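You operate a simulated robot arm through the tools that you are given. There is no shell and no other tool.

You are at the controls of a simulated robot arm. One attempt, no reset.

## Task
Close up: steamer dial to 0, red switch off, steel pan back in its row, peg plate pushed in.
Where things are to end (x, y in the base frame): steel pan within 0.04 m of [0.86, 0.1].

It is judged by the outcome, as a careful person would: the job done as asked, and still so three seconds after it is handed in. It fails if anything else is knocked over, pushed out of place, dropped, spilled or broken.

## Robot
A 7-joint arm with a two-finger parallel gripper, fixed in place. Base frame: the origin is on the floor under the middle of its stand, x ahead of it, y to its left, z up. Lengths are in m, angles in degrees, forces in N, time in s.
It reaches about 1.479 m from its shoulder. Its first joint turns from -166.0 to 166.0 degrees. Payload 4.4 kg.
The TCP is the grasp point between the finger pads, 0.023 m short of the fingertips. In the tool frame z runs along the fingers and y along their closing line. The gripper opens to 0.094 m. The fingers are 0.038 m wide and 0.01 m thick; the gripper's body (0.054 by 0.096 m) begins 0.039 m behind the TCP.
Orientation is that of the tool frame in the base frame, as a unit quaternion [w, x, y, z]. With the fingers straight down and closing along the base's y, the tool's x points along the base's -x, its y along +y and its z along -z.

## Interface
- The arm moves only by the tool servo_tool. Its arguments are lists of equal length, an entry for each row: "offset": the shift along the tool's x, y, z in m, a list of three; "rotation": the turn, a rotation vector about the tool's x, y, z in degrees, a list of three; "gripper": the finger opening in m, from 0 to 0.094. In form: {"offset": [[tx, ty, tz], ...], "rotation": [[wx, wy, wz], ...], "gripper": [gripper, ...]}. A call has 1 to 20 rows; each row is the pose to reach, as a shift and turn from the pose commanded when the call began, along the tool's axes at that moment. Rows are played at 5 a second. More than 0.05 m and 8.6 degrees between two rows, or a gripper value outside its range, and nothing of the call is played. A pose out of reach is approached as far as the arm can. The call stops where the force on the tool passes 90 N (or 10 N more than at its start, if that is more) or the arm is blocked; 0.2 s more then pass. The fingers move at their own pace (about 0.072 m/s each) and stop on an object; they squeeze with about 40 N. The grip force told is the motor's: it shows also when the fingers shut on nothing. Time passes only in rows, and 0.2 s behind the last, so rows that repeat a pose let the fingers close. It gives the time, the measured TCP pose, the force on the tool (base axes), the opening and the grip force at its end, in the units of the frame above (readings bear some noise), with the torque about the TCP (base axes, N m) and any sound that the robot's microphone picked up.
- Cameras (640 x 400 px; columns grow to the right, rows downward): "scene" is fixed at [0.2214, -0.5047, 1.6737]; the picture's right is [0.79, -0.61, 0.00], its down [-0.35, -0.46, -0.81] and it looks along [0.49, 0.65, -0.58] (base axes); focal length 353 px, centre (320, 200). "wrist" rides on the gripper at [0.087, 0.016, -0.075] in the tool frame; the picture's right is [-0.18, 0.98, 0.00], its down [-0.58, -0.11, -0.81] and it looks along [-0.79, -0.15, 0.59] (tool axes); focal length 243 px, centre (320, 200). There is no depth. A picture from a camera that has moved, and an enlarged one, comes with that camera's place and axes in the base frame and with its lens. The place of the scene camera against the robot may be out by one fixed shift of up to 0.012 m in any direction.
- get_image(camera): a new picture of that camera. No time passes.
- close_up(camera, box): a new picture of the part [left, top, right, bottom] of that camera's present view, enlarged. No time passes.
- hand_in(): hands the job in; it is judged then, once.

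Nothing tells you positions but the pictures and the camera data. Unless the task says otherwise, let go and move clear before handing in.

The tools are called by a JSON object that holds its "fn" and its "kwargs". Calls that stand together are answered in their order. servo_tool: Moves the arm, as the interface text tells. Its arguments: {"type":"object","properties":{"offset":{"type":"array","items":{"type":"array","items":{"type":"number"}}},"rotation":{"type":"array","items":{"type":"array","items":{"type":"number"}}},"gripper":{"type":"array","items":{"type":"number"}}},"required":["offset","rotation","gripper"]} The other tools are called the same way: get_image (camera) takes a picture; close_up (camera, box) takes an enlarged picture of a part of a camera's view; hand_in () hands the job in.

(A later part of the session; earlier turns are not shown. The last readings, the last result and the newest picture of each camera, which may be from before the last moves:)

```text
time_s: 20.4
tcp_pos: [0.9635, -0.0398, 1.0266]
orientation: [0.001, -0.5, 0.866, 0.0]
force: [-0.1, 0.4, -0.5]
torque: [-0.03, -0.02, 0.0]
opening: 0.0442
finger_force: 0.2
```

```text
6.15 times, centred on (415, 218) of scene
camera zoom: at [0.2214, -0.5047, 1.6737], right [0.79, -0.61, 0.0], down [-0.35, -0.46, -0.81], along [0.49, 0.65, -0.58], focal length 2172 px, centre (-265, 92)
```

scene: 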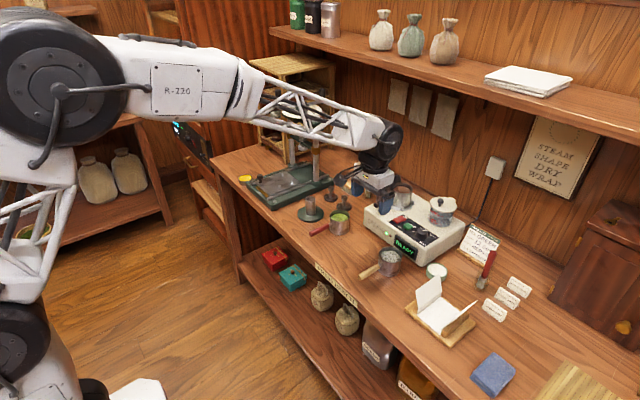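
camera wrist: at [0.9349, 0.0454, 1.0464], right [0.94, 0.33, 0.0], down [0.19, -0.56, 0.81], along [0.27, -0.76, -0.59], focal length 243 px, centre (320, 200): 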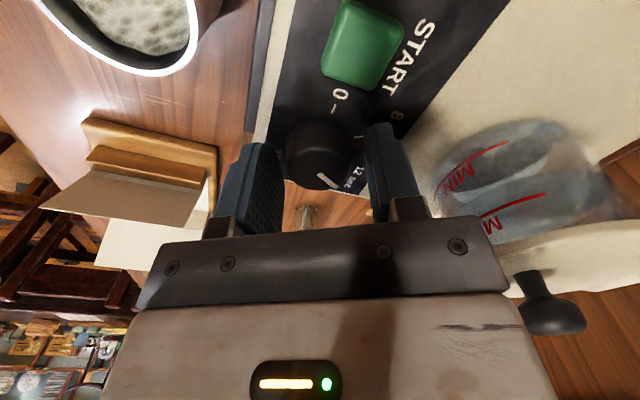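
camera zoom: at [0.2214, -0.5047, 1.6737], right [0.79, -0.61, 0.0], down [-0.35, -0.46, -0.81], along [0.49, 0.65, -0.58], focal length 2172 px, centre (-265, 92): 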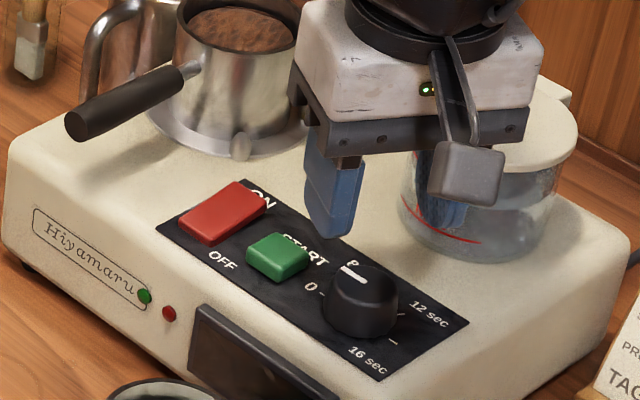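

The dial pointer now lines up with 0. I'll rise clear, turn the gripper back to straight, and take a look at the pan on the steamer.

{"fn": "servo_tool", "kwargs": {"offset": [[0, 0, -0.045], [0, 0, -0.09], [-0.02, 0.007, -0.1], [-0.04, 0.014, -0.1], [-0.06, 0.021, -0.1], [-0.08, 0.028, -0.1], [-0.1, 0.035, -0.1], [-0.12, 0.042, -0.1], [-0.14, 0.049, -0.1], [-0.1585, 0.0557, -0.1]], "rotation": [[0, 0, 0], [0, 0, 0], [0, 0, 7.5], [0, 0, 15], [0, 0, 22.5], [0, 0, 30], [0, 0, 37.5], [0, 0, 45], [0, 0, 52.5], [0, 0, 60]], "gripper": [0.044, 0.044, 0.094, 0.094, 0.094, 0.094, 0.094, 0.094, 0.094, 0.094]}}

{"fn": "get_image", "kwargs": {"camera": "wrist"}}

{"fn": "close_up", "kwargs": {"camera": "wrist", "box": [220, 40, 440, 215]}}

{"fn": "get_image", "kwargs": {"camera": "scene"}}

```text
time_s: 22.6
tcp_pos: [0.9953, 0.1255, 1.1286]
orientation: [0.001, 0.002, 1.0, 0.0]
force: [0.1, 0.6, 0.3]
torque: [0.03, -0.03, 0.02]
opening: 0.094
finger_force: 0.1
```

```text
taken
camera wrist: at [0.9078, 0.1406, 1.2022], right [0.19, 0.98, 0.0], down [0.58, -0.11, 0.81], along [0.79, -0.15, -0.59], focal length 243 px, centre (320, 200)
```

wrist: 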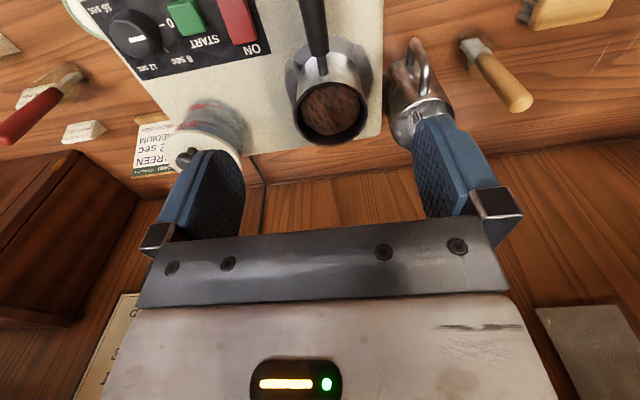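

```text
2.29 times, centred on (330, 128) of wrist
camera zoom: at [0.9078, 0.1406, 1.2022], right [0.19, 0.98, 0.0], down [0.58, -0.11, 0.81], along [0.79, -0.15, -0.59], focal length 555 px, centre (297, 366)
```

zoom: 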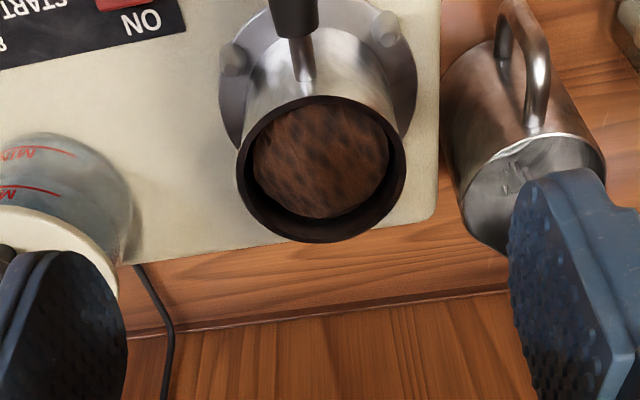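

```text
taken
```

scene: 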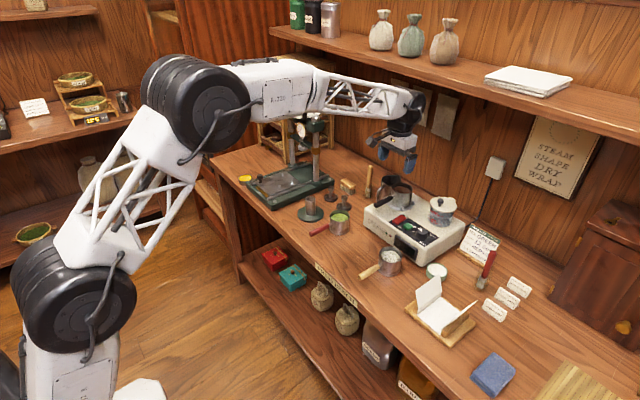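

Pan rim centre measures (1.045, 0.125, 1.00), diameter ≈ 0.071, handle along −x. I'll move over it with fingers open either side (±y) and descend part way to check.

{"fn": "servo_tool", "kwargs": {"offset": [[-0.025, 0.0, 0.01], [-0.05, 0.0, 0.03], [-0.05, 0.0, 0.06], [-0.05, 0.0, 0.08]], "rotation": [[0, 0, 0], [0, 0, 0], [0, 0, 0], [0, 0, 0]], "gripper": [0.094, 0.094, 0.094, 0.094]}}

{"fn": "get_image", "kwargs": {"camera": "wrist"}}

{"fn": "close_up", "kwargs": {"camera": "scene", "box": [360, 150, 460, 230]}}

```text
time_s: 23.6
tcp_pos: [1.0458, 0.1259, 1.0477]
orientation: [0.001, 0.0, 1.0, 0.001]
force: [-0.2, -0.2, 0.6]
torque: [0.01, 0.04, 0.0]
opening: 0.0939
finger_force: 0.1
```

```text
taken
camera wrist: at [0.9576, 0.1409, 1.123], right [0.18, 0.98, 0.0], down [0.58, -0.11, 0.81], along [0.79, -0.15, -0.59], focal length 243 px, centre (320, 200)
```

wrist: 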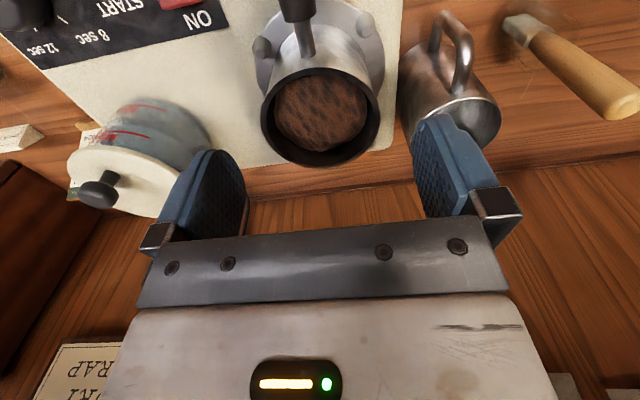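

```text
5.00 times, centred on (410, 190) of scene
camera zoom: at [0.2214, -0.5047, 1.6737], right [0.79, -0.61, 0.0], down [-0.35, -0.46, -0.81], along [0.49, 0.65, -0.58], focal length 1765 px, centre (-130, 250)
```

zoom: 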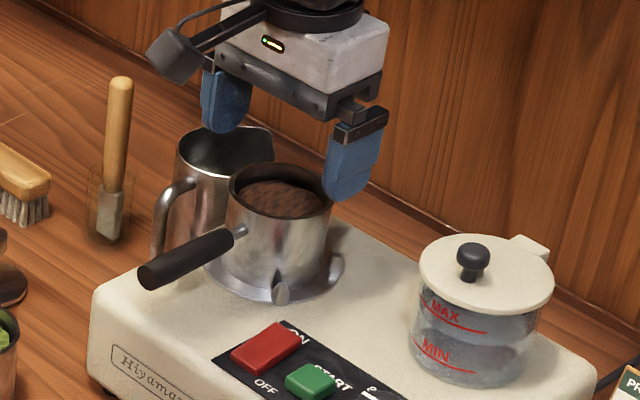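

{"fn": "close_up", "kwargs": {"camera": "wrist", "box": [224, 40, 416, 190]}}

```text
2.67 times, centred on (320, 115) of wrist
camera zoom: at [0.9576, 0.1409, 1.123], right [0.18, 0.98, 0.0], down [0.58, -0.11, 0.81], along [0.79, -0.15, -0.59], focal length 647 px, centre (320, 427)
```

zoom: 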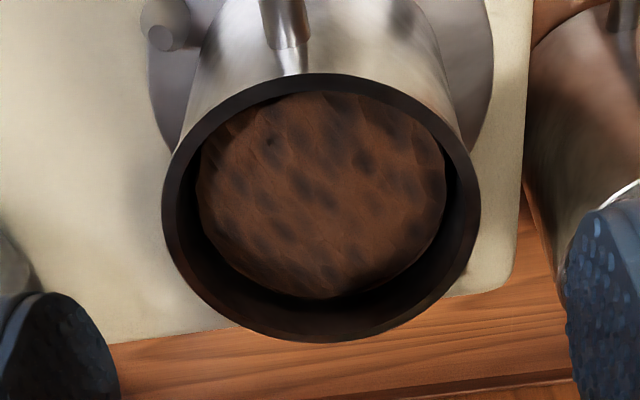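

The pan is centred between the fingers (a few mm of trim). I'll descend so the pads cover about 3 cm of the pan wall, above the steamer's posts.

{"fn": "servo_tool", "kwargs": {"offset": [[-0.003, 0.0005, 0.015], [-0.003, 0.0005, 0.03], [-0.003, 0.0005, 0.045], [-0.003, 0.0005, 0.052]], "rotation": [[0, 0, 0], [0, 0, 0], [0, 0, 0], [0, 0, 0]], "gripper": [0.094, 0.094, 0.094, 0.094]}}

{"fn": "get_image", "kwargs": {"camera": "wrist"}}

{"fn": "close_up", "kwargs": {"camera": "scene", "box": [370, 160, 450, 224]}}

```text
time_s: 24.6
tcp_pos: [1.0479, 0.126, 0.9954]
orientation: [0.0, 0.0, 1.0, 0.001]
force: [0.9, -0.1, -0.3]
torque: [0.0, 0.01, 0.02]
opening: 0.094
finger_force: 0.0
```

```text
taken
camera wrist: at [0.9611, 0.1417, 1.07], right [0.18, 0.98, 0.0], down [0.58, -0.11, 0.81], along [0.79, -0.15, -0.59], focal length 243 px, centre (320, 200)
```

wrist: 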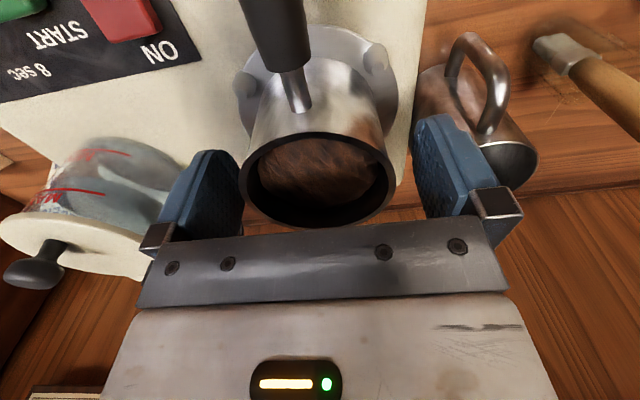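

```text
6.25 times, centred on (410, 192) of scene
camera zoom: at [0.2214, -0.5047, 1.6737], right [0.79, -0.61, 0.0], down [-0.35, -0.46, -0.81], along [0.49, 0.65, -0.58], focal length 2206 px, centre (-242, 250)
```

zoom: 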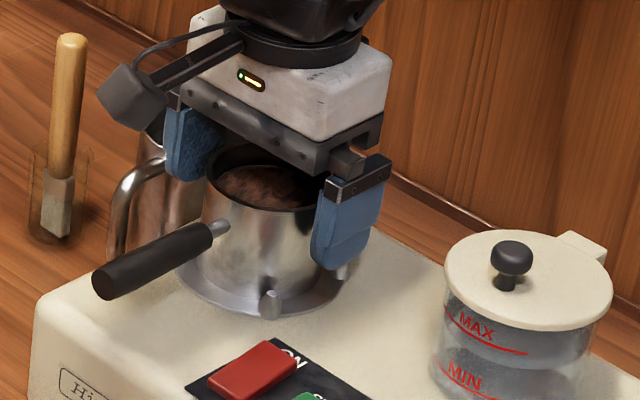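

Fingers straddle the pan body cleanly. Closing.

{"fn": "servo_tool", "kwargs": {"offset": [[0, 0, 0], [0, 0, 0], [0, 0, 0], [0, 0, 0]], "rotation": [[0, 0, 0], [0, 0, 0], [0, 0, 0], [0, 0, 0]], "gripper": [0.08, 0.066, 0.055, 0.055]}}

{"fn": "get_image", "kwargs": {"camera": "wrist"}}

```text
time_s: 25.6
tcp_pos: [1.048, 0.127, 0.9959]
orientation: [0.0, 0.0, 1.0, 0.002]
force: [0.3, -1.2, 0.7]
torque: [-0.07, 0.02, -0.01]
opening: 0.0724
finger_force: 39.5
```

```text
taken
camera wrist: at [0.9611, 0.1417, 1.0702], right [0.18, 0.98, 0.0], down [0.58, -0.11, 0.81], along [0.79, -0.15, -0.59], focal length 243 px, centre (320, 200)
```

wrist: 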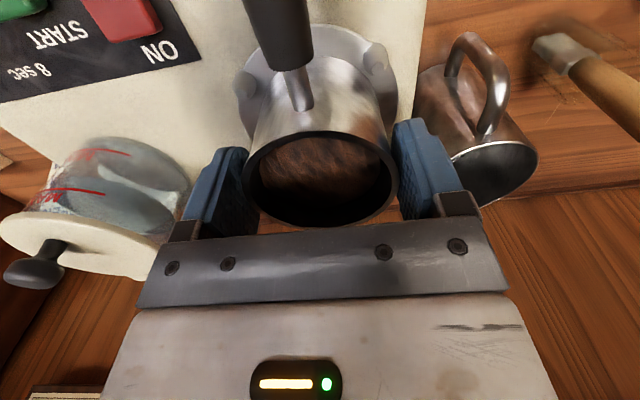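

Gripped at 0.072 m with no side load. I'll lift slowly and straight up.

{"fn": "servo_tool", "kwargs": {"offset": [[0, 0, -0.005], [0, 0, -0.012], [0, 0, -0.02], [0, 0, -0.03], [0, 0, -0.03]], "rotation": [[0, 0, 0], [0, 0, 0], [0, 0, 0], [0, 0, 0], [0, 0, 0]], "gripper": [0.055, 0.055, 0.055, 0.055, 0.055]}}

{"fn": "get_image", "kwargs": {"camera": "wrist"}}

{"fn": "close_up", "kwargs": {"camera": "scene", "box": [370, 150, 450, 224]}}

```text
time_s: 26.8
tcp_pos: [1.0493, 0.126, 1.0264]
orientation: [0.001, 0.0, 1.0, 0.001]
force: [0.8, -0.3, -3.9]
torque: [-0.01, 0.01, 0.04]
opening: 0.0726
finger_force: 40.3
```

```text
taken
camera wrist: at [0.9614, 0.1416, 1.1009], right [0.18, 0.98, 0.0], down [0.58, -0.11, 0.81], along [0.79, -0.15, -0.59], focal length 243 px, centre (320, 200)
```

wrist: 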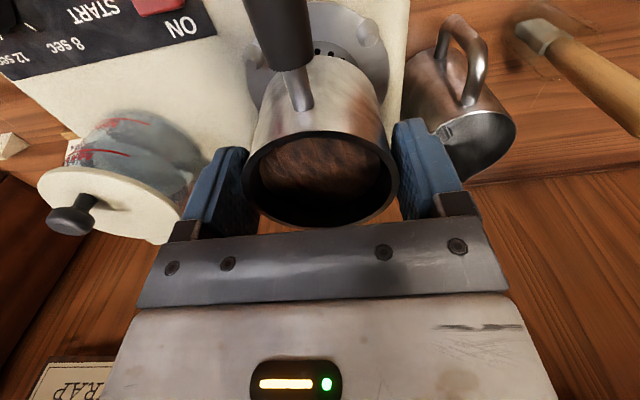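

```text
5.41 times, centred on (410, 187) of scene
camera zoom: at [0.2214, -0.5047, 1.6737], right [0.79, -0.61, 0.0], down [-0.35, -0.46, -0.81], along [0.49, 0.65, -0.58], focal length 1908 px, centre (-166, 270)
```

zoom: 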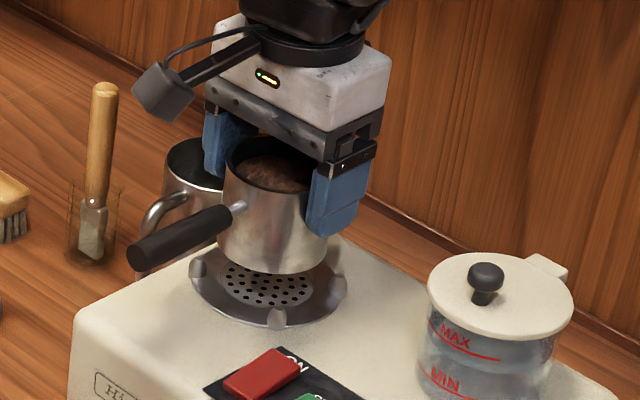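

The pan lifts level with nothing spilled. I'll raise it a bit more and carry it back over the free ring mark at (0.86, 0.10).

{"fn": "servo_tool", "kwargs": {"offset": [[0, 0, -0.02], [0, 0, -0.045], [0.01, -0.002, -0.06], [0.03, -0.004, -0.065], [0.06, -0.008, -0.065], [0.09, -0.012, -0.065], [0.12, -0.016, -0.065], [0.15, -0.021, -0.065], [0.175, -0.025, -0.065], [0.188, -0.026, -0.065], [0.188, -0.026, -0.065]], "rotation": [[0, 0, 0], [0, 0, 0], [0, 0, 0], [0, 0, 0], [0, 0, 0], [0, 0, 0], [0, 0, 0], [0, 0, 0], [0, 0, 0], [0, 0, 0], [0, 0, 0]], "gripper": [0.055, 0.055, 0.055, 0.055, 0.055, 0.055, 0.055, 0.055, 0.055, 0.055, 0.055]}}

{"fn": "get_image", "kwargs": {"camera": "wrist"}}

{"fn": "get_image", "kwargs": {"camera": "scene"}}

{"fn": "close_up", "kwargs": {"camera": "scene", "box": [320, 160, 440, 290]}}

```text
time_s: 29.2
tcp_pos: [0.8598, 0.0997, 1.0907]
orientation: [0.001, 0.0, 1.0, 0.001]
force: [0.2, -0.3, -3.6]
torque: [0.0, -0.01, 0.0]
opening: 0.0725
finger_force: 40.3
```

```text
taken
camera wrist: at [0.7723, 0.115, 1.1655], right [0.18, 0.98, 0.0], down [0.58, -0.11, 0.81], along [0.79, -0.15, -0.59], focal length 243 px, centre (320, 200)
```

wrist: 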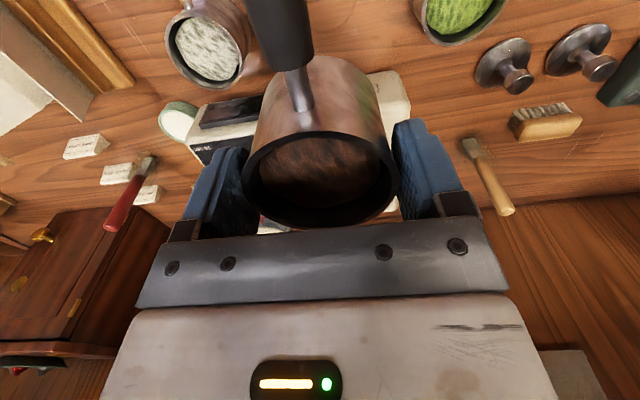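

```text
taken
```

scene: 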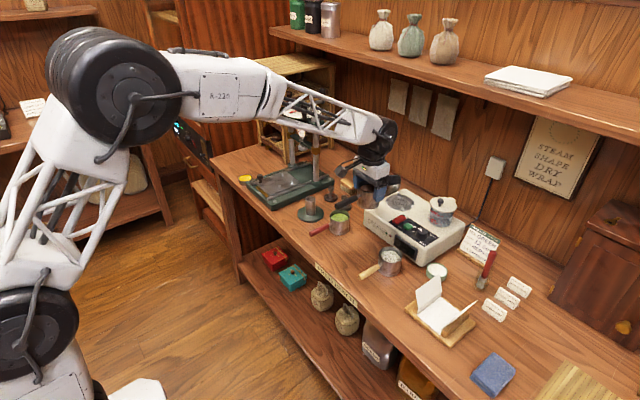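

```text
3.08 times, centred on (380, 225) of scene
camera zoom: at [0.2214, -0.5047, 1.6737], right [0.79, -0.61, 0.0], down [-0.35, -0.46, -0.81], along [0.49, 0.65, -0.58], focal length 1086 px, centre (135, 123)
```

zoom: 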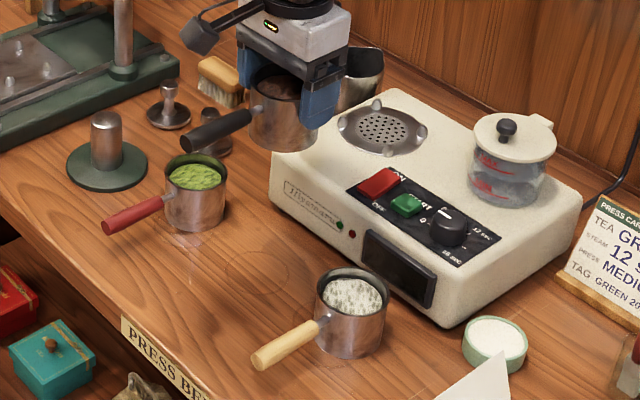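

Holding level over the slot, clear of both neighbouring pans. I'll lower to about 3 cm above the bench and check.

{"fn": "servo_tool", "kwargs": {"offset": [[0, 0, 0.02], [0, 0, 0.05], [0, 0, 0.08], [0, 0, 0.11], [0, 0, 0.14], [0, 0, 0.155], [0, 0, 0.16]], "rotation": [[0, 0, 0], [0, 0, 0], [0, 0, 0], [0, 0, 0], [0, 0, 0], [0, 0, 0], [0, 0, 0]], "gripper": [0.055, 0.055, 0.055, 0.055, 0.055, 0.055, 0.055]}}

{"fn": "close_up", "kwargs": {"camera": "scene", "box": [310, 180, 420, 290]}}

{"fn": "get_image", "kwargs": {"camera": "wrist"}}

```text
time_s: 30.8
tcp_pos: [0.8598, 0.0997, 0.9292]
orientation: [0.001, 0.0, 1.0, 0.001]
force: [0.4, 0.2, -4.4]
torque: [-0.02, -0.01, 0.01]
opening: 0.0725
finger_force: 39.9
```

```text
3.64 times, centred on (365, 235) of scene
camera zoom: at [0.2214, -0.5047, 1.6737], right [0.79, -0.61, 0.0], down [-0.35, -0.46, -0.81], along [0.49, 0.65, -0.58], focal length 1283 px, centre (156, 73)
```

zoom: 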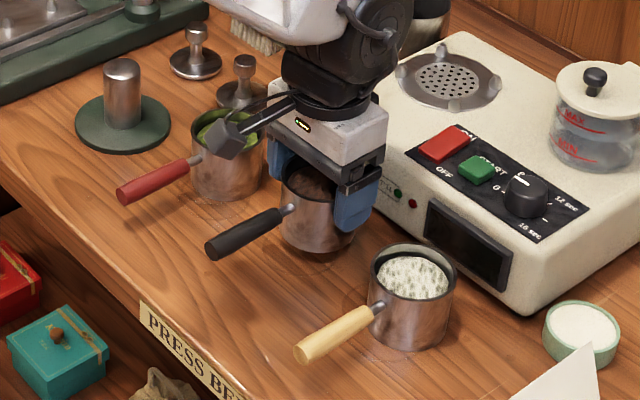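

```text
taken
camera wrist: at [0.7727, 0.1154, 1.0047], right [0.18, 0.98, 0.0], down [0.58, -0.11, 0.81], along [0.79, -0.15, -0.59], focal length 243 px, centre (320, 200)
```

wrist: 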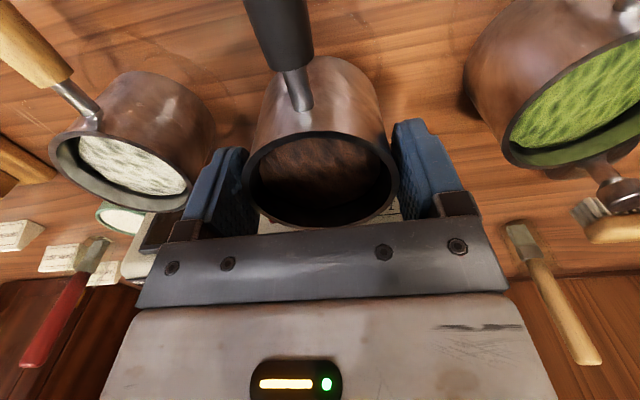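

{"fn": "servo_tool", "kwargs": {"offset": [[0, 0, 0.005], [0, 0, 0.01], [0, 0, 0.014], [0, 0, 0.014]], "rotation": [[0, 0, 0], [0, 0, 0], [0, 0, 0], [0, 0, 0]], "gripper": [0.055, 0.055, 0.055, 0.055]}}

{"fn": "close_up", "kwargs": {"camera": "scene", "box": [340, 200, 404, 264]}}

```text
time_s: 31.8
tcp_pos: [0.8611, 0.101, 0.9166]
orientation: [0.001, 0.001, 1.0, 0.0]
force: [-0.3, 0.0, -3.7]
torque: [0.03, -0.02, -0.01]
opening: 0.0723
finger_force: 40.1
```

```text
6.25 times, centred on (372, 232) of scene
camera zoom: at [0.2214, -0.5047, 1.6737], right [0.79, -0.61, 0.0], down [-0.35, -0.46, -0.81], along [0.49, 0.65, -0.58], focal length 2206 px, centre (-5, 0)
```

zoom: 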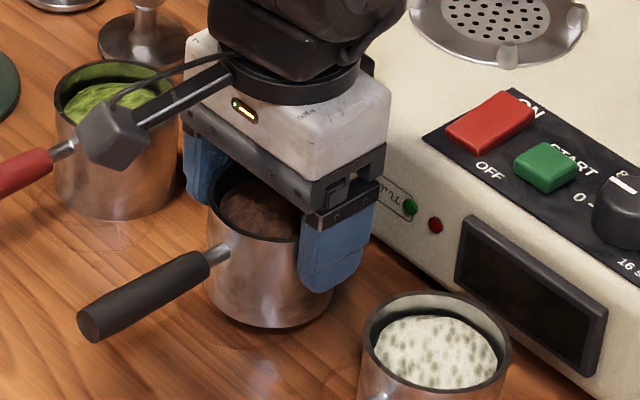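

{"fn": "servo_tool", "kwargs": {"offset": [[0, 0, 0.003], [0, 0, 0.006], [0, 0, 0.009], [0, 0, 0.009]], "rotation": [[0, 0, 0], [0, 0, 0], [0, 0, 0], [0, 0, 0]], "gripper": [0.055, 0.055, 0.055, 0.055]}}

```text
time_s: 32.8
tcp_pos: [0.8596, 0.1007, 0.9078]
orientation: [0.001, 0.0, 1.0, 0.001]
force: [0.3, 0.4, -3.9]
torque: [0.01, -0.02, 0.0]
opening: 0.0726
finger_force: 40.2
```

{"fn": "servo_tool", "kwargs": {"offset": [[0, 0, 0.002], [0, 0, 0.004], [0, 0, 0.006], [0, 0, 0.006]], "rotation": [[0, 0, 0], [0, 0, 0], [0, 0, 0], [0, 0, 0]], "gripper": [0.055, 0.055, 0.055, 0.055]}}

{"fn": "close_up", "kwargs": {"camera": "scene", "box": [340, 200, 404, 264]}}

```text
time_s: 33.8
tcp_pos: [0.8614, 0.0994, 0.9042]
orientation: [0.003, 0.0, 1.0, 0.001]
force: [-7.5, -2.6, 30.8]
torque: [-0.57, 0.02, -0.04]
opening: 0.0725
finger_force: 39.6
```

```text
6.25 times, centred on (372, 232) of scene
camera zoom: at [0.2214, -0.5047, 1.6737], right [0.79, -0.61, 0.0], down [-0.35, -0.46, -0.81], along [0.49, 0.65, -0.58], focal length 2206 px, centre (-5, 0)
```

zoom: 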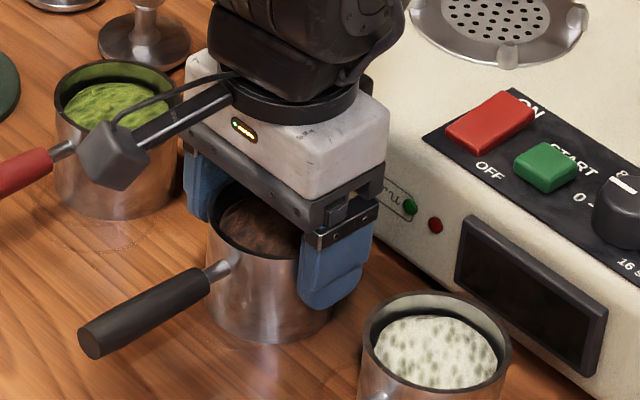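

Contact with the bench (about 31 N). I'll ease off 2.5 mm and open the fingers gently.

{"fn": "servo_tool", "kwargs": {"offset": [[0, 0, -0.002], [0, 0, -0.0027]], "rotation": [[0, 0, 0], [0, 0, 0]], "gripper": [0.055, 0.055]}}

```text
time_s: 34.4
tcp_pos: [0.8603, 0.101, 0.9034]
orientation: [0.001, 0.0, 1.0, 0.001]
force: [6.9, -0.8, 12.7]
torque: [-0.23, -0.95, 0.04]
opening: 0.0725
finger_force: 40.0
```

{"fn": "servo_tool", "kwargs": {"offset": [[0, 0, -0.001], [0, 0, -0.001], [0, 0, -0.001], [0, 0, -0.001], [0, 0, -0.001], [0, 0, -0.001]], "rotation": [[0, 0, 0], [0, 0, 0], [0, 0, 0], [0, 0, 0], [0, 0, 0], [0, 0, 0]], "gripper": [0.055, 0.072, 0.078, 0.086, 0.094, 0.094]}}

{"fn": "get_image", "kwargs": {"camera": "wrist"}}

{"fn": "close_up", "kwargs": {"camera": "scene", "box": [340, 200, 404, 264]}}

```text
time_s: 35.8
tcp_pos: [0.8611, 0.1004, 0.9052]
orientation: [0.001, 0.0, 1.0, 0.001]
force: [0.8, -0.4, 0.8]
torque: [-0.01, 0.0, 0.01]
opening: 0.0942
finger_force: 0.1
```

```text
taken
camera wrist: at [0.7734, 0.1159, 0.9798], right [0.18, 0.98, 0.0], down [0.58, -0.11, 0.81], along [0.79, -0.15, -0.59], focal length 243 px, centre (320, 200)
```

wrist: 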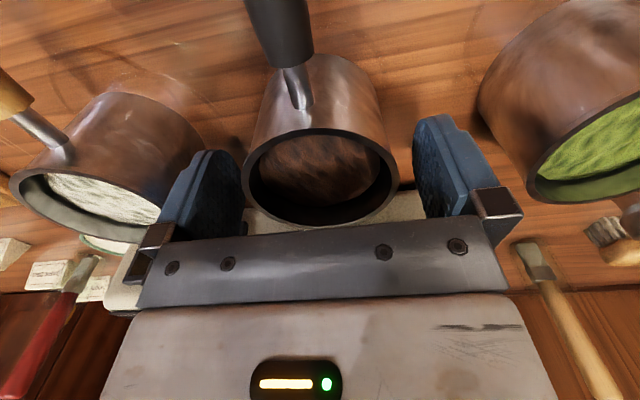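

```text
6.25 times, centred on (372, 232) of scene
camera zoom: at [0.2214, -0.5047, 1.6737], right [0.79, -0.61, 0.0], down [-0.35, -0.46, -0.81], along [0.49, 0.65, -0.58], focal length 2206 px, centre (-5, 0)
```

zoom: 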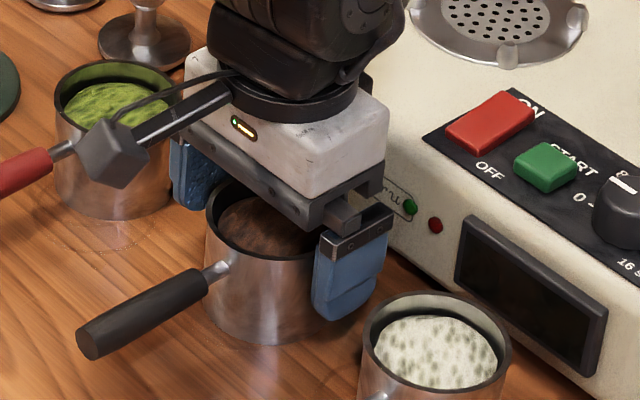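

The pan is standing in its slot. I'll back straight up, then go over to look at the press.

{"fn": "servo_tool", "kwargs": {"offset": [[0, 0, -0.02], [0, 0, -0.05], [0, 0, -0.09], [0, 0, -0.13], [0, 0, -0.17], [0, 0, -0.21]], "rotation": [[0, 0, 0], [0, 0, 0], [0, 0, 0], [0, 0, 0], [0, 0, 0], [0, 0, 0]], "gripper": [0.094, 0.094, 0.094, 0.094, 0.094, 0.094]}}

{"fn": "get_image", "kwargs": {"camera": "scene"}}

{"fn": "close_up", "kwargs": {"camera": "scene", "box": [320, 180, 440, 280]}}

```text
time_s: 37.2
tcp_pos: [0.861, 0.1006, 1.1141]
orientation: [0.0, 0.0, 1.0, 0.0]
force: [1.1, -0.1, -0.3]
torque: [0.03, -0.01, 0.0]
opening: 0.0939
finger_force: 0.0
```

```text
taken
```

scene: 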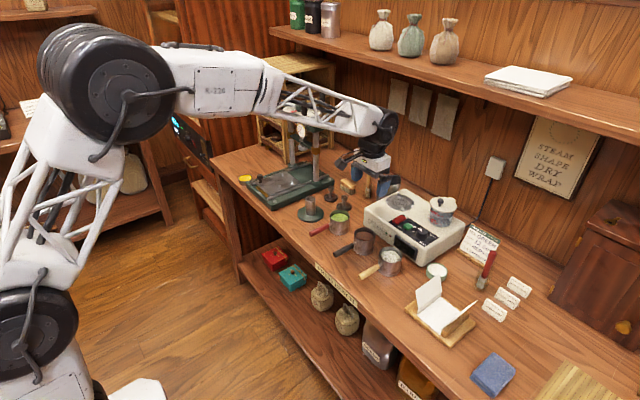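

```text
4.00 times, centred on (380, 230) of scene
camera zoom: at [0.2214, -0.5047, 1.6737], right [0.79, -0.61, 0.0], down [-0.35, -0.46, -0.81], along [0.49, 0.65, -0.58], focal length 1412 px, centre (80, 80)
```

zoom: 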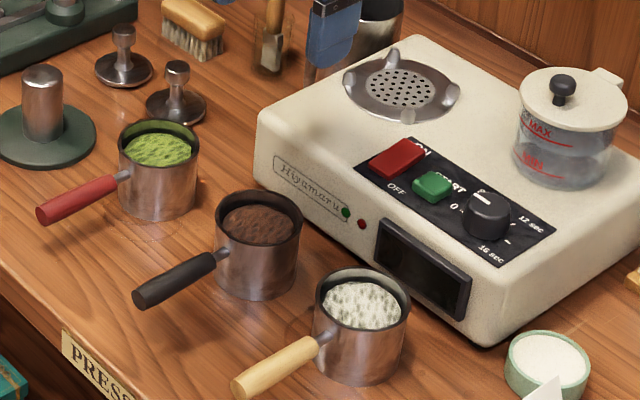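

The pan stands upright in its slot between the other two. Now to the press: I'll back off toward the robot, then swing left to view the peg plate from in front.

{"fn": "servo_tool", "kwargs": {"offset": [[0.045, 0, -0.01], [0.09, 0, -0.02], [0.135, 0.01, -0.03], [0.175, 0.03, -0.04], [0.2, 0.07, -0.04], [0.21, 0.115, -0.04], [0.21, 0.16, -0.04], [0.21, 0.205, -0.04], [0.21, 0.25, -0.04], [0.21, 0.295, -0.04], [0.21, 0.34, -0.04], [0.21, 0.385, -0.04], [0.21, 0.43, -0.04], [0.21, 0.45, -0.04]], "rotation": [[0, 0, 0], [0, 0, 0], [0, 0, 0], [0, 0, 0], [0, 0, 0], [0, 0, 0], [0, 0, 0], [0, 0, 0], [0, 0, 0], [0, 0, 0], [0, 0, 0], [0, 0, 0], [0, 0, 0], [0, 0, 0]], "gripper": [0.094, 0.094, 0.094, 0.094, 0.094, 0.094, 0.094, 0.094, 0.094, 0.094, 0.094, 0.094, 0.094, 0.094]}}

{"fn": "get_image", "kwargs": {"camera": "wrist"}}

{"fn": "get_image", "kwargs": {"camera": "scene"}}

```text
time_s: 40.2
tcp_pos: [0.6496, 0.5513, 1.1551]
orientation: [0.002, 0.001, 1.0, 0.001]
force: [-0.3, -1.4, 0.3]
torque: [0.02, -0.01, 0.0]
opening: 0.094
finger_force: 0.0
```

```text
taken
camera wrist: at [0.5628, 0.5662, 1.2304], right [0.19, 0.98, 0.0], down [0.58, -0.11, 0.81], along [0.79, -0.15, -0.59], focal length 243 px, centre (320, 200)
```

wrist: 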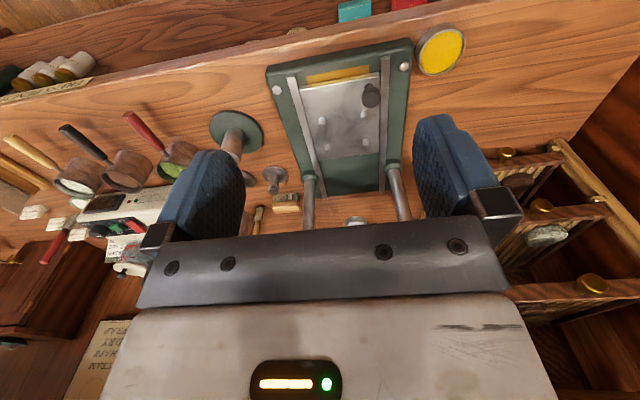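

```text
taken
```

scene: 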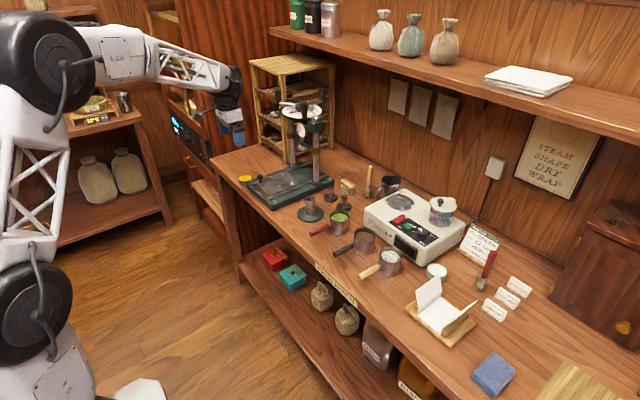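

{"fn": "close_up", "kwargs": {"camera": "wrist", "box": [240, 30, 480, 230]}}

{"fn": "close_up", "kwargs": {"camera": "scene", "box": [230, 140, 340, 215]}}

{"fn": "close_up", "kwargs": {"camera": "scene", "box": [260, 85, 350, 165]}}

```text
2.00 times, centred on (360, 130) of wrist
camera zoom: at [0.5628, 0.5662, 1.2304], right [0.19, 0.98, 0.0], down [0.58, -0.11, 0.81], along [0.79, -0.15, -0.59], focal length 485 px, centre (240, 340)
```

zoom: 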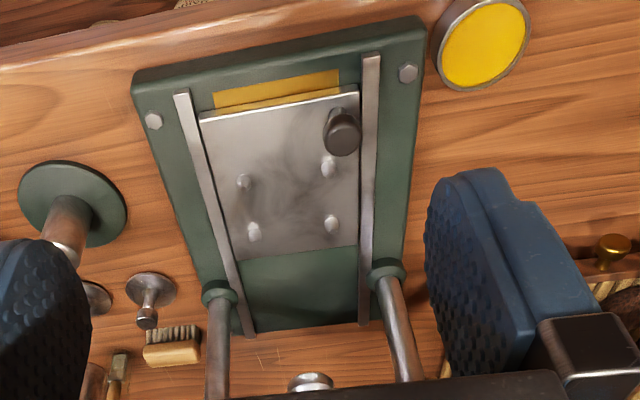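

```text
5.33 times, centred on (285, 178) of scene
camera zoom: at [0.2214, -0.5047, 1.6737], right [0.79, -0.61, 0.0], down [-0.35, -0.46, -0.81], along [0.49, 0.65, -0.58], focal length 1882 px, centre (507, 320)
```

zoom: 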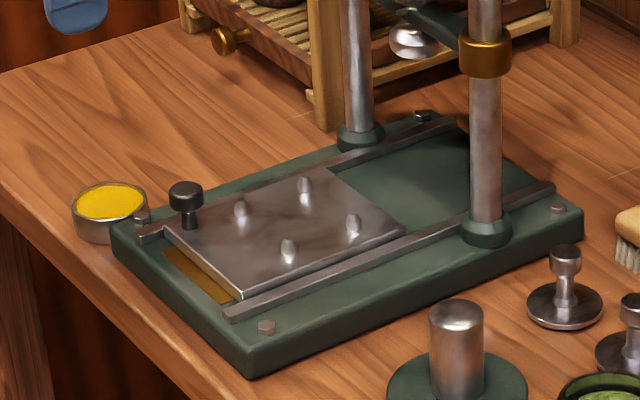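

```text
5.00 times, centred on (305, 125) of scene
camera zoom: at [0.2214, -0.5047, 1.6737], right [0.79, -0.61, 0.0], down [-0.35, -0.46, -0.81], along [0.49, 0.65, -0.58], focal length 1765 px, centre (395, 575)
```

zoom: 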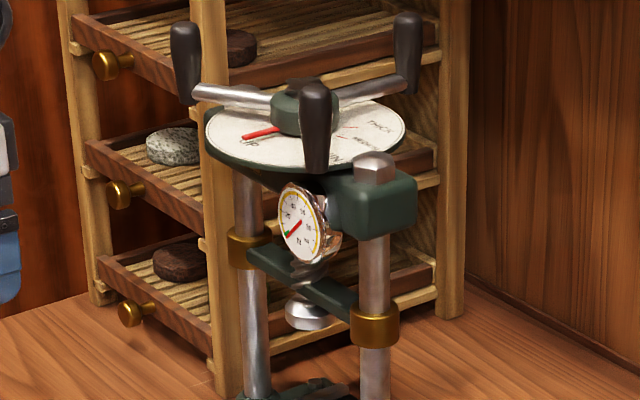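

The peg plate spans x≈0.75–0.90 on its rails with a black knob near (0.764, 0.602, 0.914); pushed in it goes toward +x, under the raised ram. I'll tilt the fingers 25° forward so the wrist stays clear of the press, close them, and approach in front of the knob.

{"fn": "servo_tool", "kwargs": {"offset": [[-0.006, 0.0125, 0.035], [-0.012, 0.025, 0.07], [-0.018, 0.0375, 0.105], [-0.024, 0.05, 0.14], [-0.03, 0.05, 0.155], [-0.03, 0.05, 0.155]], "rotation": [[0, -6.25, 0], [0, -12.5, 0], [0, -18.75, 0], [0, -25, 0], [0, -25, 0], [0, -25, 0]], "gripper": [0.04, 0.0, 0.0, 0.0, 0.0, 0.0]}}

{"fn": "get_image", "kwargs": {"camera": "wrist"}}

{"fn": "close_up", "kwargs": {"camera": "scene", "box": [200, 120, 340, 220]}}

```text
time_s: 41.6
tcp_pos: [0.6791, 0.601, 1.0]
orientation: [0.218, 0.0, 0.976, 0.001]
force: [-1.1, -0.3, 0.7]
torque: [0.01, -0.04, 0.0]
opening: 0.0001
finger_force: 39.9
```

```text
taken
camera wrist: at [0.5695, 0.6163, 1.031], right [0.17, 0.98, 0.08], down [0.18, -0.11, 0.98], along [0.97, -0.15, -0.2], focal length 243 px, centre (320, 200)
```

wrist: 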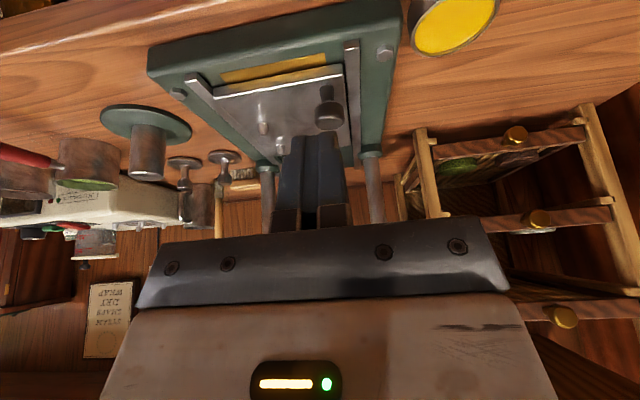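

```text
4.00 times, centred on (270, 170) of scene
camera zoom: at [0.2214, -0.5047, 1.6737], right [0.79, -0.61, 0.0], down [-0.35, -0.46, -0.81], along [0.49, 0.65, -0.58], focal length 1412 px, centre (520, 320)
```

zoom: 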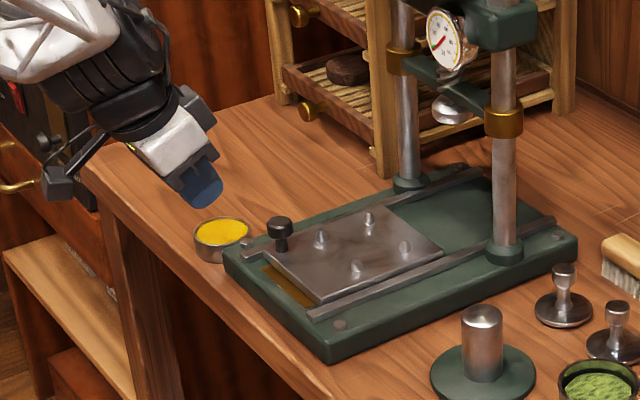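

{"fn": "close_up", "kwargs": {"camera": "wrist", "box": [260, 50, 400, 160]}}

{"fn": "close_up", "kwargs": {"camera": "scene", "box": [250, 165, 306, 205]}}

```text
3.64 times, centred on (330, 105) of wrist
camera zoom: at [0.5695, 0.6163, 1.031], right [0.17, 0.98, 0.08], down [0.18, -0.11, 0.98], along [0.97, -0.15, -0.2], focal length 882 px, centre (284, 546)
```

zoom: 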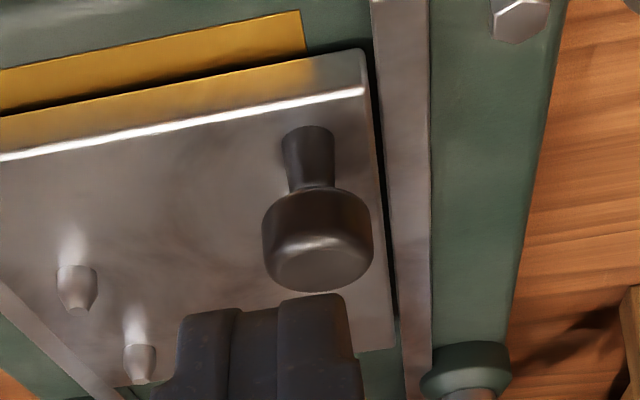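

```text
10.00 times, centred on (278, 185) of scene
camera zoom: at [0.2214, -0.5047, 1.6737], right [0.79, -0.61, 0.0], down [-0.35, -0.46, -0.81], along [0.49, 0.65, -0.58], focal length 3529 px, centre (740, 350)
```

zoom: 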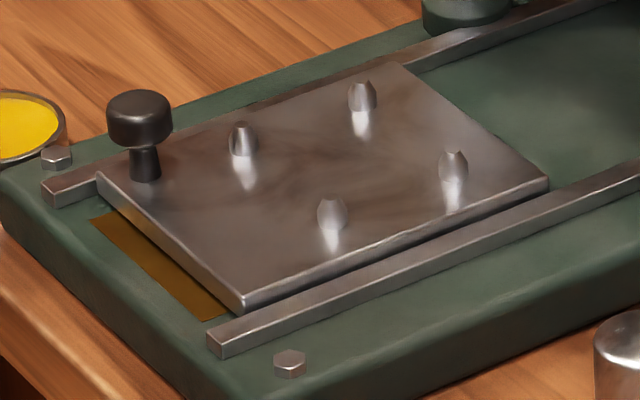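

Better measurement: plate front edge x≈0.742, top z≈0.895; knob centre ≈ (0.755, 0.602), head z≈0.911–0.927. I'll lower the closed fingertips to just in front of the knob head.

{"fn": "servo_tool", "kwargs": {"offset": [[0.004, 0.001, 0.025], [0.008, 0.001, 0.05], [0.0115, 0.001, 0.07], [0.0115, 0.001, 0.07]], "rotation": [[0, 0, 0], [0, 0, 0], [0, 0, 0], [0, 0, 0]], "gripper": [0.0, 0.0, 0.0, 0.0]}}

{"fn": "get_image", "kwargs": {"camera": "wrist"}}

{"fn": "close_up", "kwargs": {"camera": "scene", "box": [230, 150, 310, 210]}}

```text
time_s: 42.6
tcp_pos: [0.7007, 0.6016, 0.9313]
orientation: [0.218, 0.001, 0.976, 0.0]
force: [0.0, 0.1, 0.0]
torque: [0.0, 0.0, 0.02]
opening: 0.0
finger_force: 39.9
```

```text
taken
camera wrist: at [0.5892, 0.6168, 0.9629], right [0.17, 0.98, 0.08], down [0.18, -0.11, 0.98], along [0.97, -0.15, -0.2], focal length 243 px, centre (320, 200)
```

wrist: 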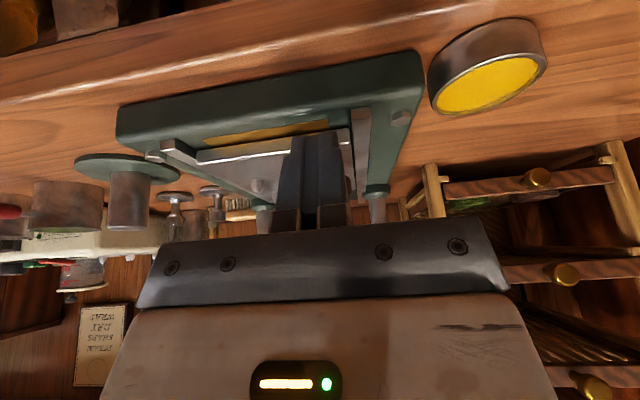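

```text
6.67 times, centred on (270, 180) of scene
camera zoom: at [0.2214, -0.5047, 1.6737], right [0.79, -0.61, 0.0], down [-0.35, -0.46, -0.81], along [0.49, 0.65, -0.58], focal length 2353 px, centre (653, 333)
```

zoom: 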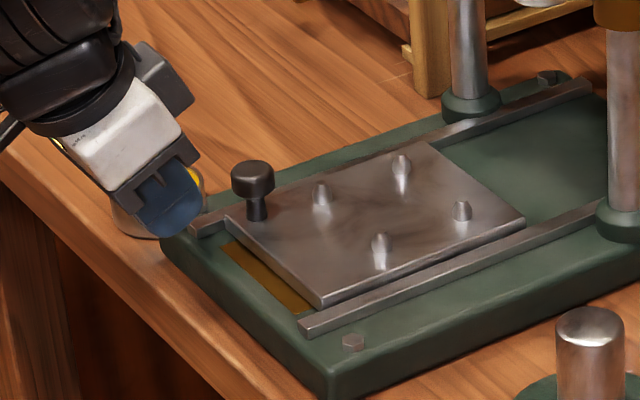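

{"fn": "servo_tool", "kwargs": {"offset": [[-0.0035, 0.0, 0.007], [-0.0075, 0.0, 0.0088], [-0.0119, 0.0, 0.01], [-0.0119, 0.0, 0.01]], "rotation": [[0, 0, 0], [0, 0, 0], [0, 0, 0], [0, 0, 0]], "gripper": [0.0, 0.0, 0.0, 0.0]}}

{"fn": "close_up", "kwargs": {"camera": "scene", "box": [240, 160, 296, 200]}}

{"fn": "close_up", "kwargs": {"camera": "wrist", "box": [240, 80, 400, 200]}}

```text
time_s: 43.6
tcp_pos: [0.7144, 0.6014, 0.9289]
orientation: [0.216, 0.0, 0.976, 0.0]
force: [-0.6, -1.1, 0.6]
torque: [0.01, 0.01, 0.0]
opening: 0.0001
finger_force: 39.9
```

```text
10.00 times, centred on (268, 180) of scene
camera zoom: at [0.2214, -0.5047, 1.6737], right [0.79, -0.61, 0.0], down [-0.35, -0.46, -0.81], along [0.49, 0.65, -0.58], focal length 3529 px, centre (840, 400)
```

zoom: 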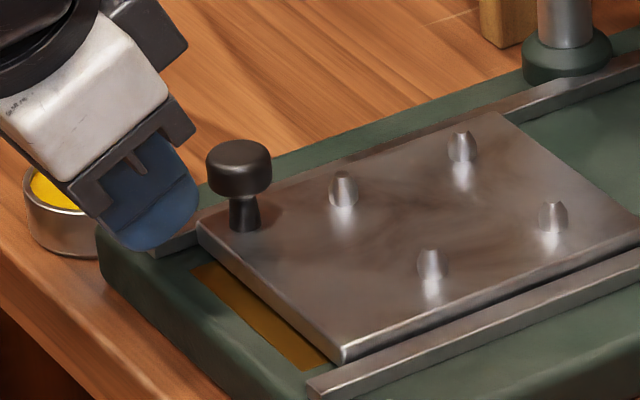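

```text
3.33 times, centred on (320, 140) of wrist
camera zoom: at [0.6041, 0.6169, 0.9593], right [0.17, 0.98, 0.08], down [0.18, -0.11, 0.98], along [0.97, -0.15, -0.2], focal length 809 px, centre (320, 400)
```

zoom: 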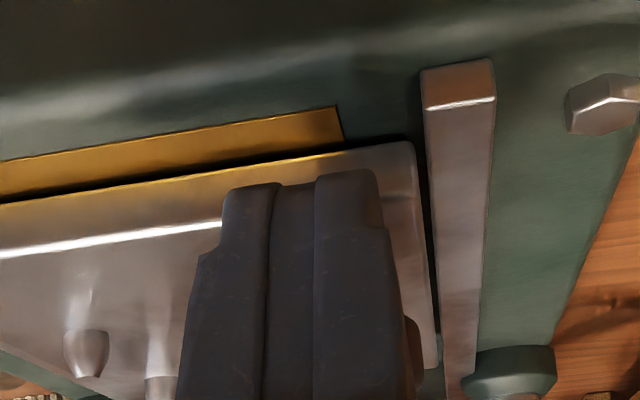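

The fingertips are a few mm in front of the knob head, centred in y. I'll push forward along +x in small steps.

{"fn": "servo_tool", "kwargs": {"offset": [[-0.0045, 0.0, 0.0021], [-0.0091, 0.0, 0.0042], [-0.0136, 0.0, 0.0063], [-0.0181, 0.0, 0.0085], [-0.0227, 0.0, 0.0106]], "rotation": [[0, 0, 0], [0, 0, 0], [0, 0, 0], [0, 0, 0], [0, 0, 0]], "gripper": [0.0, 0.0, 0.0, 0.0, 0.0]}}

{"fn": "close_up", "kwargs": {"camera": "scene", "box": [230, 140, 340, 215]}}

{"fn": "close_up", "kwargs": {"camera": "wrist", "box": [240, 80, 400, 200]}}

```text
time_s: 44.8
tcp_pos: [0.7404, 0.6015, 0.9288]
orientation: [0.217, 0.0, 0.976, 0.001]
force: [-0.7, -0.6, 0.4]
torque: [-0.01, -0.01, 0.01]
opening: 0.0002
finger_force: 39.5
```

```text
5.33 times, centred on (285, 178) of scene
camera zoom: at [0.2214, -0.5047, 1.6737], right [0.79, -0.61, 0.0], down [-0.35, -0.46, -0.81], along [0.49, 0.65, -0.58], focal length 1882 px, centre (507, 320)
```

zoom: 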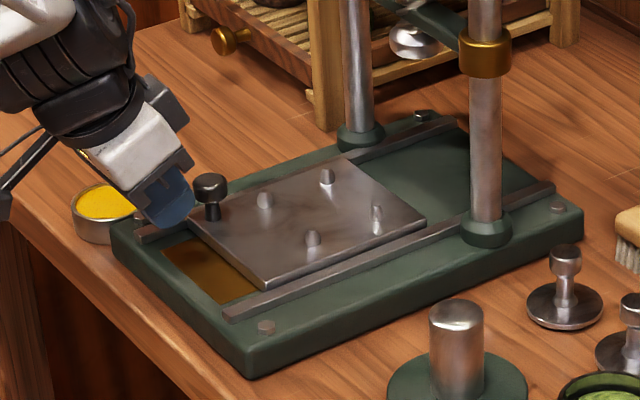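

```text
3.33 times, centred on (320, 140) of wrist
camera zoom: at [0.6298, 0.617, 0.9596], right [0.17, 0.98, 0.08], down [0.18, -0.11, 0.98], along [0.97, -0.15, -0.2], focal length 809 px, centre (320, 400)
```

zoom: 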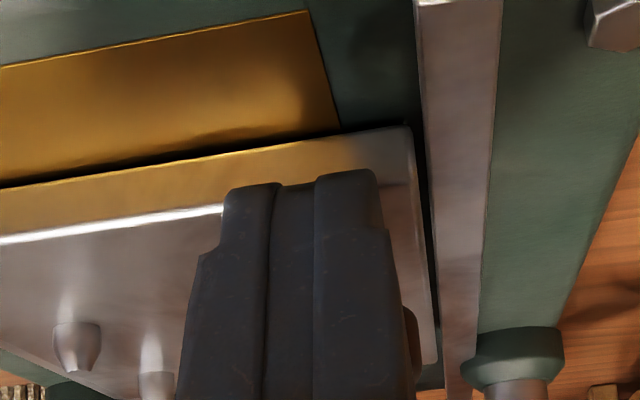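

The plate slides freely with the push. Continuing steadily.

{"fn": "servo_tool", "kwargs": {"offset": [[-0.0072, 0.0, 0.0034], [-0.0145, 0.0, 0.0068], [-0.0217, 0.0, 0.0101], [-0.029, 0.0, 0.0135], [-0.0362, 0.0, 0.0169]], "rotation": [[0, 0, 0], [0, 0, 0], [0, 0, 0], [0, 0, 0], [0, 0, 0]], "gripper": [0.0, 0.0, 0.0, 0.0, 0.0]}}

{"fn": "close_up", "kwargs": {"camera": "scene", "box": [230, 140, 340, 215]}}

{"fn": "get_image", "kwargs": {"camera": "wrist"}}

```text
time_s: 46.0
tcp_pos: [0.7805, 0.6013, 0.9287]
orientation: [0.217, 0.001, 0.976, 0.001]
force: [-0.4, 0.1, 0.0]
torque: [0.01, 0.01, -0.02]
opening: 0.0
finger_force: 39.6
```

```text
5.33 times, centred on (285, 178) of scene
camera zoom: at [0.2214, -0.5047, 1.6737], right [0.79, -0.61, 0.0], down [-0.35, -0.46, -0.81], along [0.49, 0.65, -0.58], focal length 1882 px, centre (507, 320)
```

zoom: 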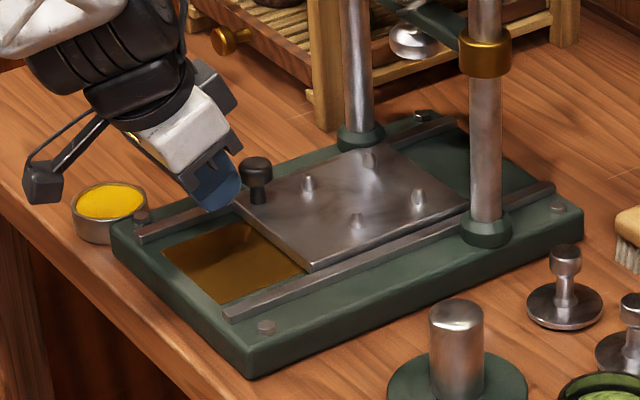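

```text
taken
camera wrist: at [0.6698, 0.617, 0.9596], right [0.17, 0.98, 0.08], down [0.18, -0.11, 0.98], along [0.97, -0.15, -0.2], focal length 243 px, centre (320, 200)
```

wrist: 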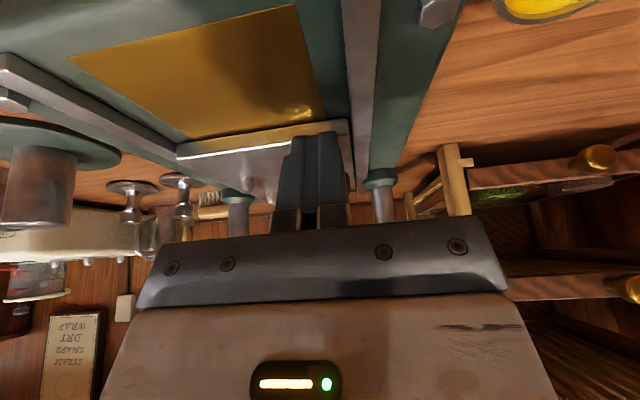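

{"fn": "servo_tool", "kwargs": {"offset": [[-0.0054, 0.0, 0.0025], [-0.0109, 0.0, 0.0051], [-0.0163, 0.0, 0.0076], [-0.0217, 0.0, 0.0101], [-0.0272, 0.0, 0.0127]], "rotation": [[0, 0, 0], [0, 0, 0], [0, 0, 0], [0, 0, 0], [0, 0, 0]], "gripper": [0.0, 0.0, 0.0, 0.0, 0.0]}}

{"fn": "close_up", "kwargs": {"camera": "scene", "box": [230, 130, 350, 215]}}

{"fn": "get_image", "kwargs": {"camera": "wrist"}}

```text
time_s: 47.2
tcp_pos: [0.81, 0.6014, 0.9271]
orientation: [0.217, 0.001, 0.976, 0.0]
force: [-0.8, -0.1, -0.3]
torque: [0.03, 0.06, 0.01]
opening: 0.0
finger_force: 40.4
```

```text
4.71 times, centred on (290, 172) of scene
camera zoom: at [0.2214, -0.5047, 1.6737], right [0.79, -0.61, 0.0], down [-0.35, -0.46, -0.81], along [0.49, 0.65, -0.58], focal length 1661 px, centre (461, 329)
```

zoom: 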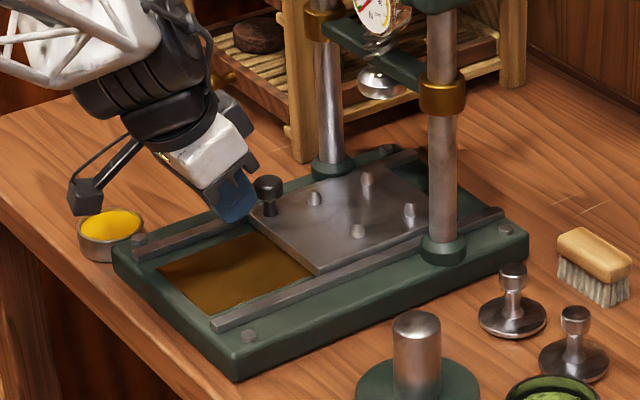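

```text
taken
camera wrist: at [0.6994, 0.6171, 0.9591], right [0.17, 0.98, 0.08], down [0.18, -0.11, 0.98], along [0.97, -0.15, -0.2], focal length 243 px, centre (320, 200)
```

wrist: 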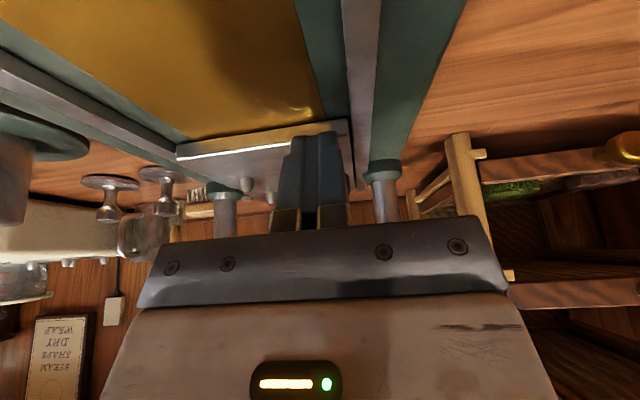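

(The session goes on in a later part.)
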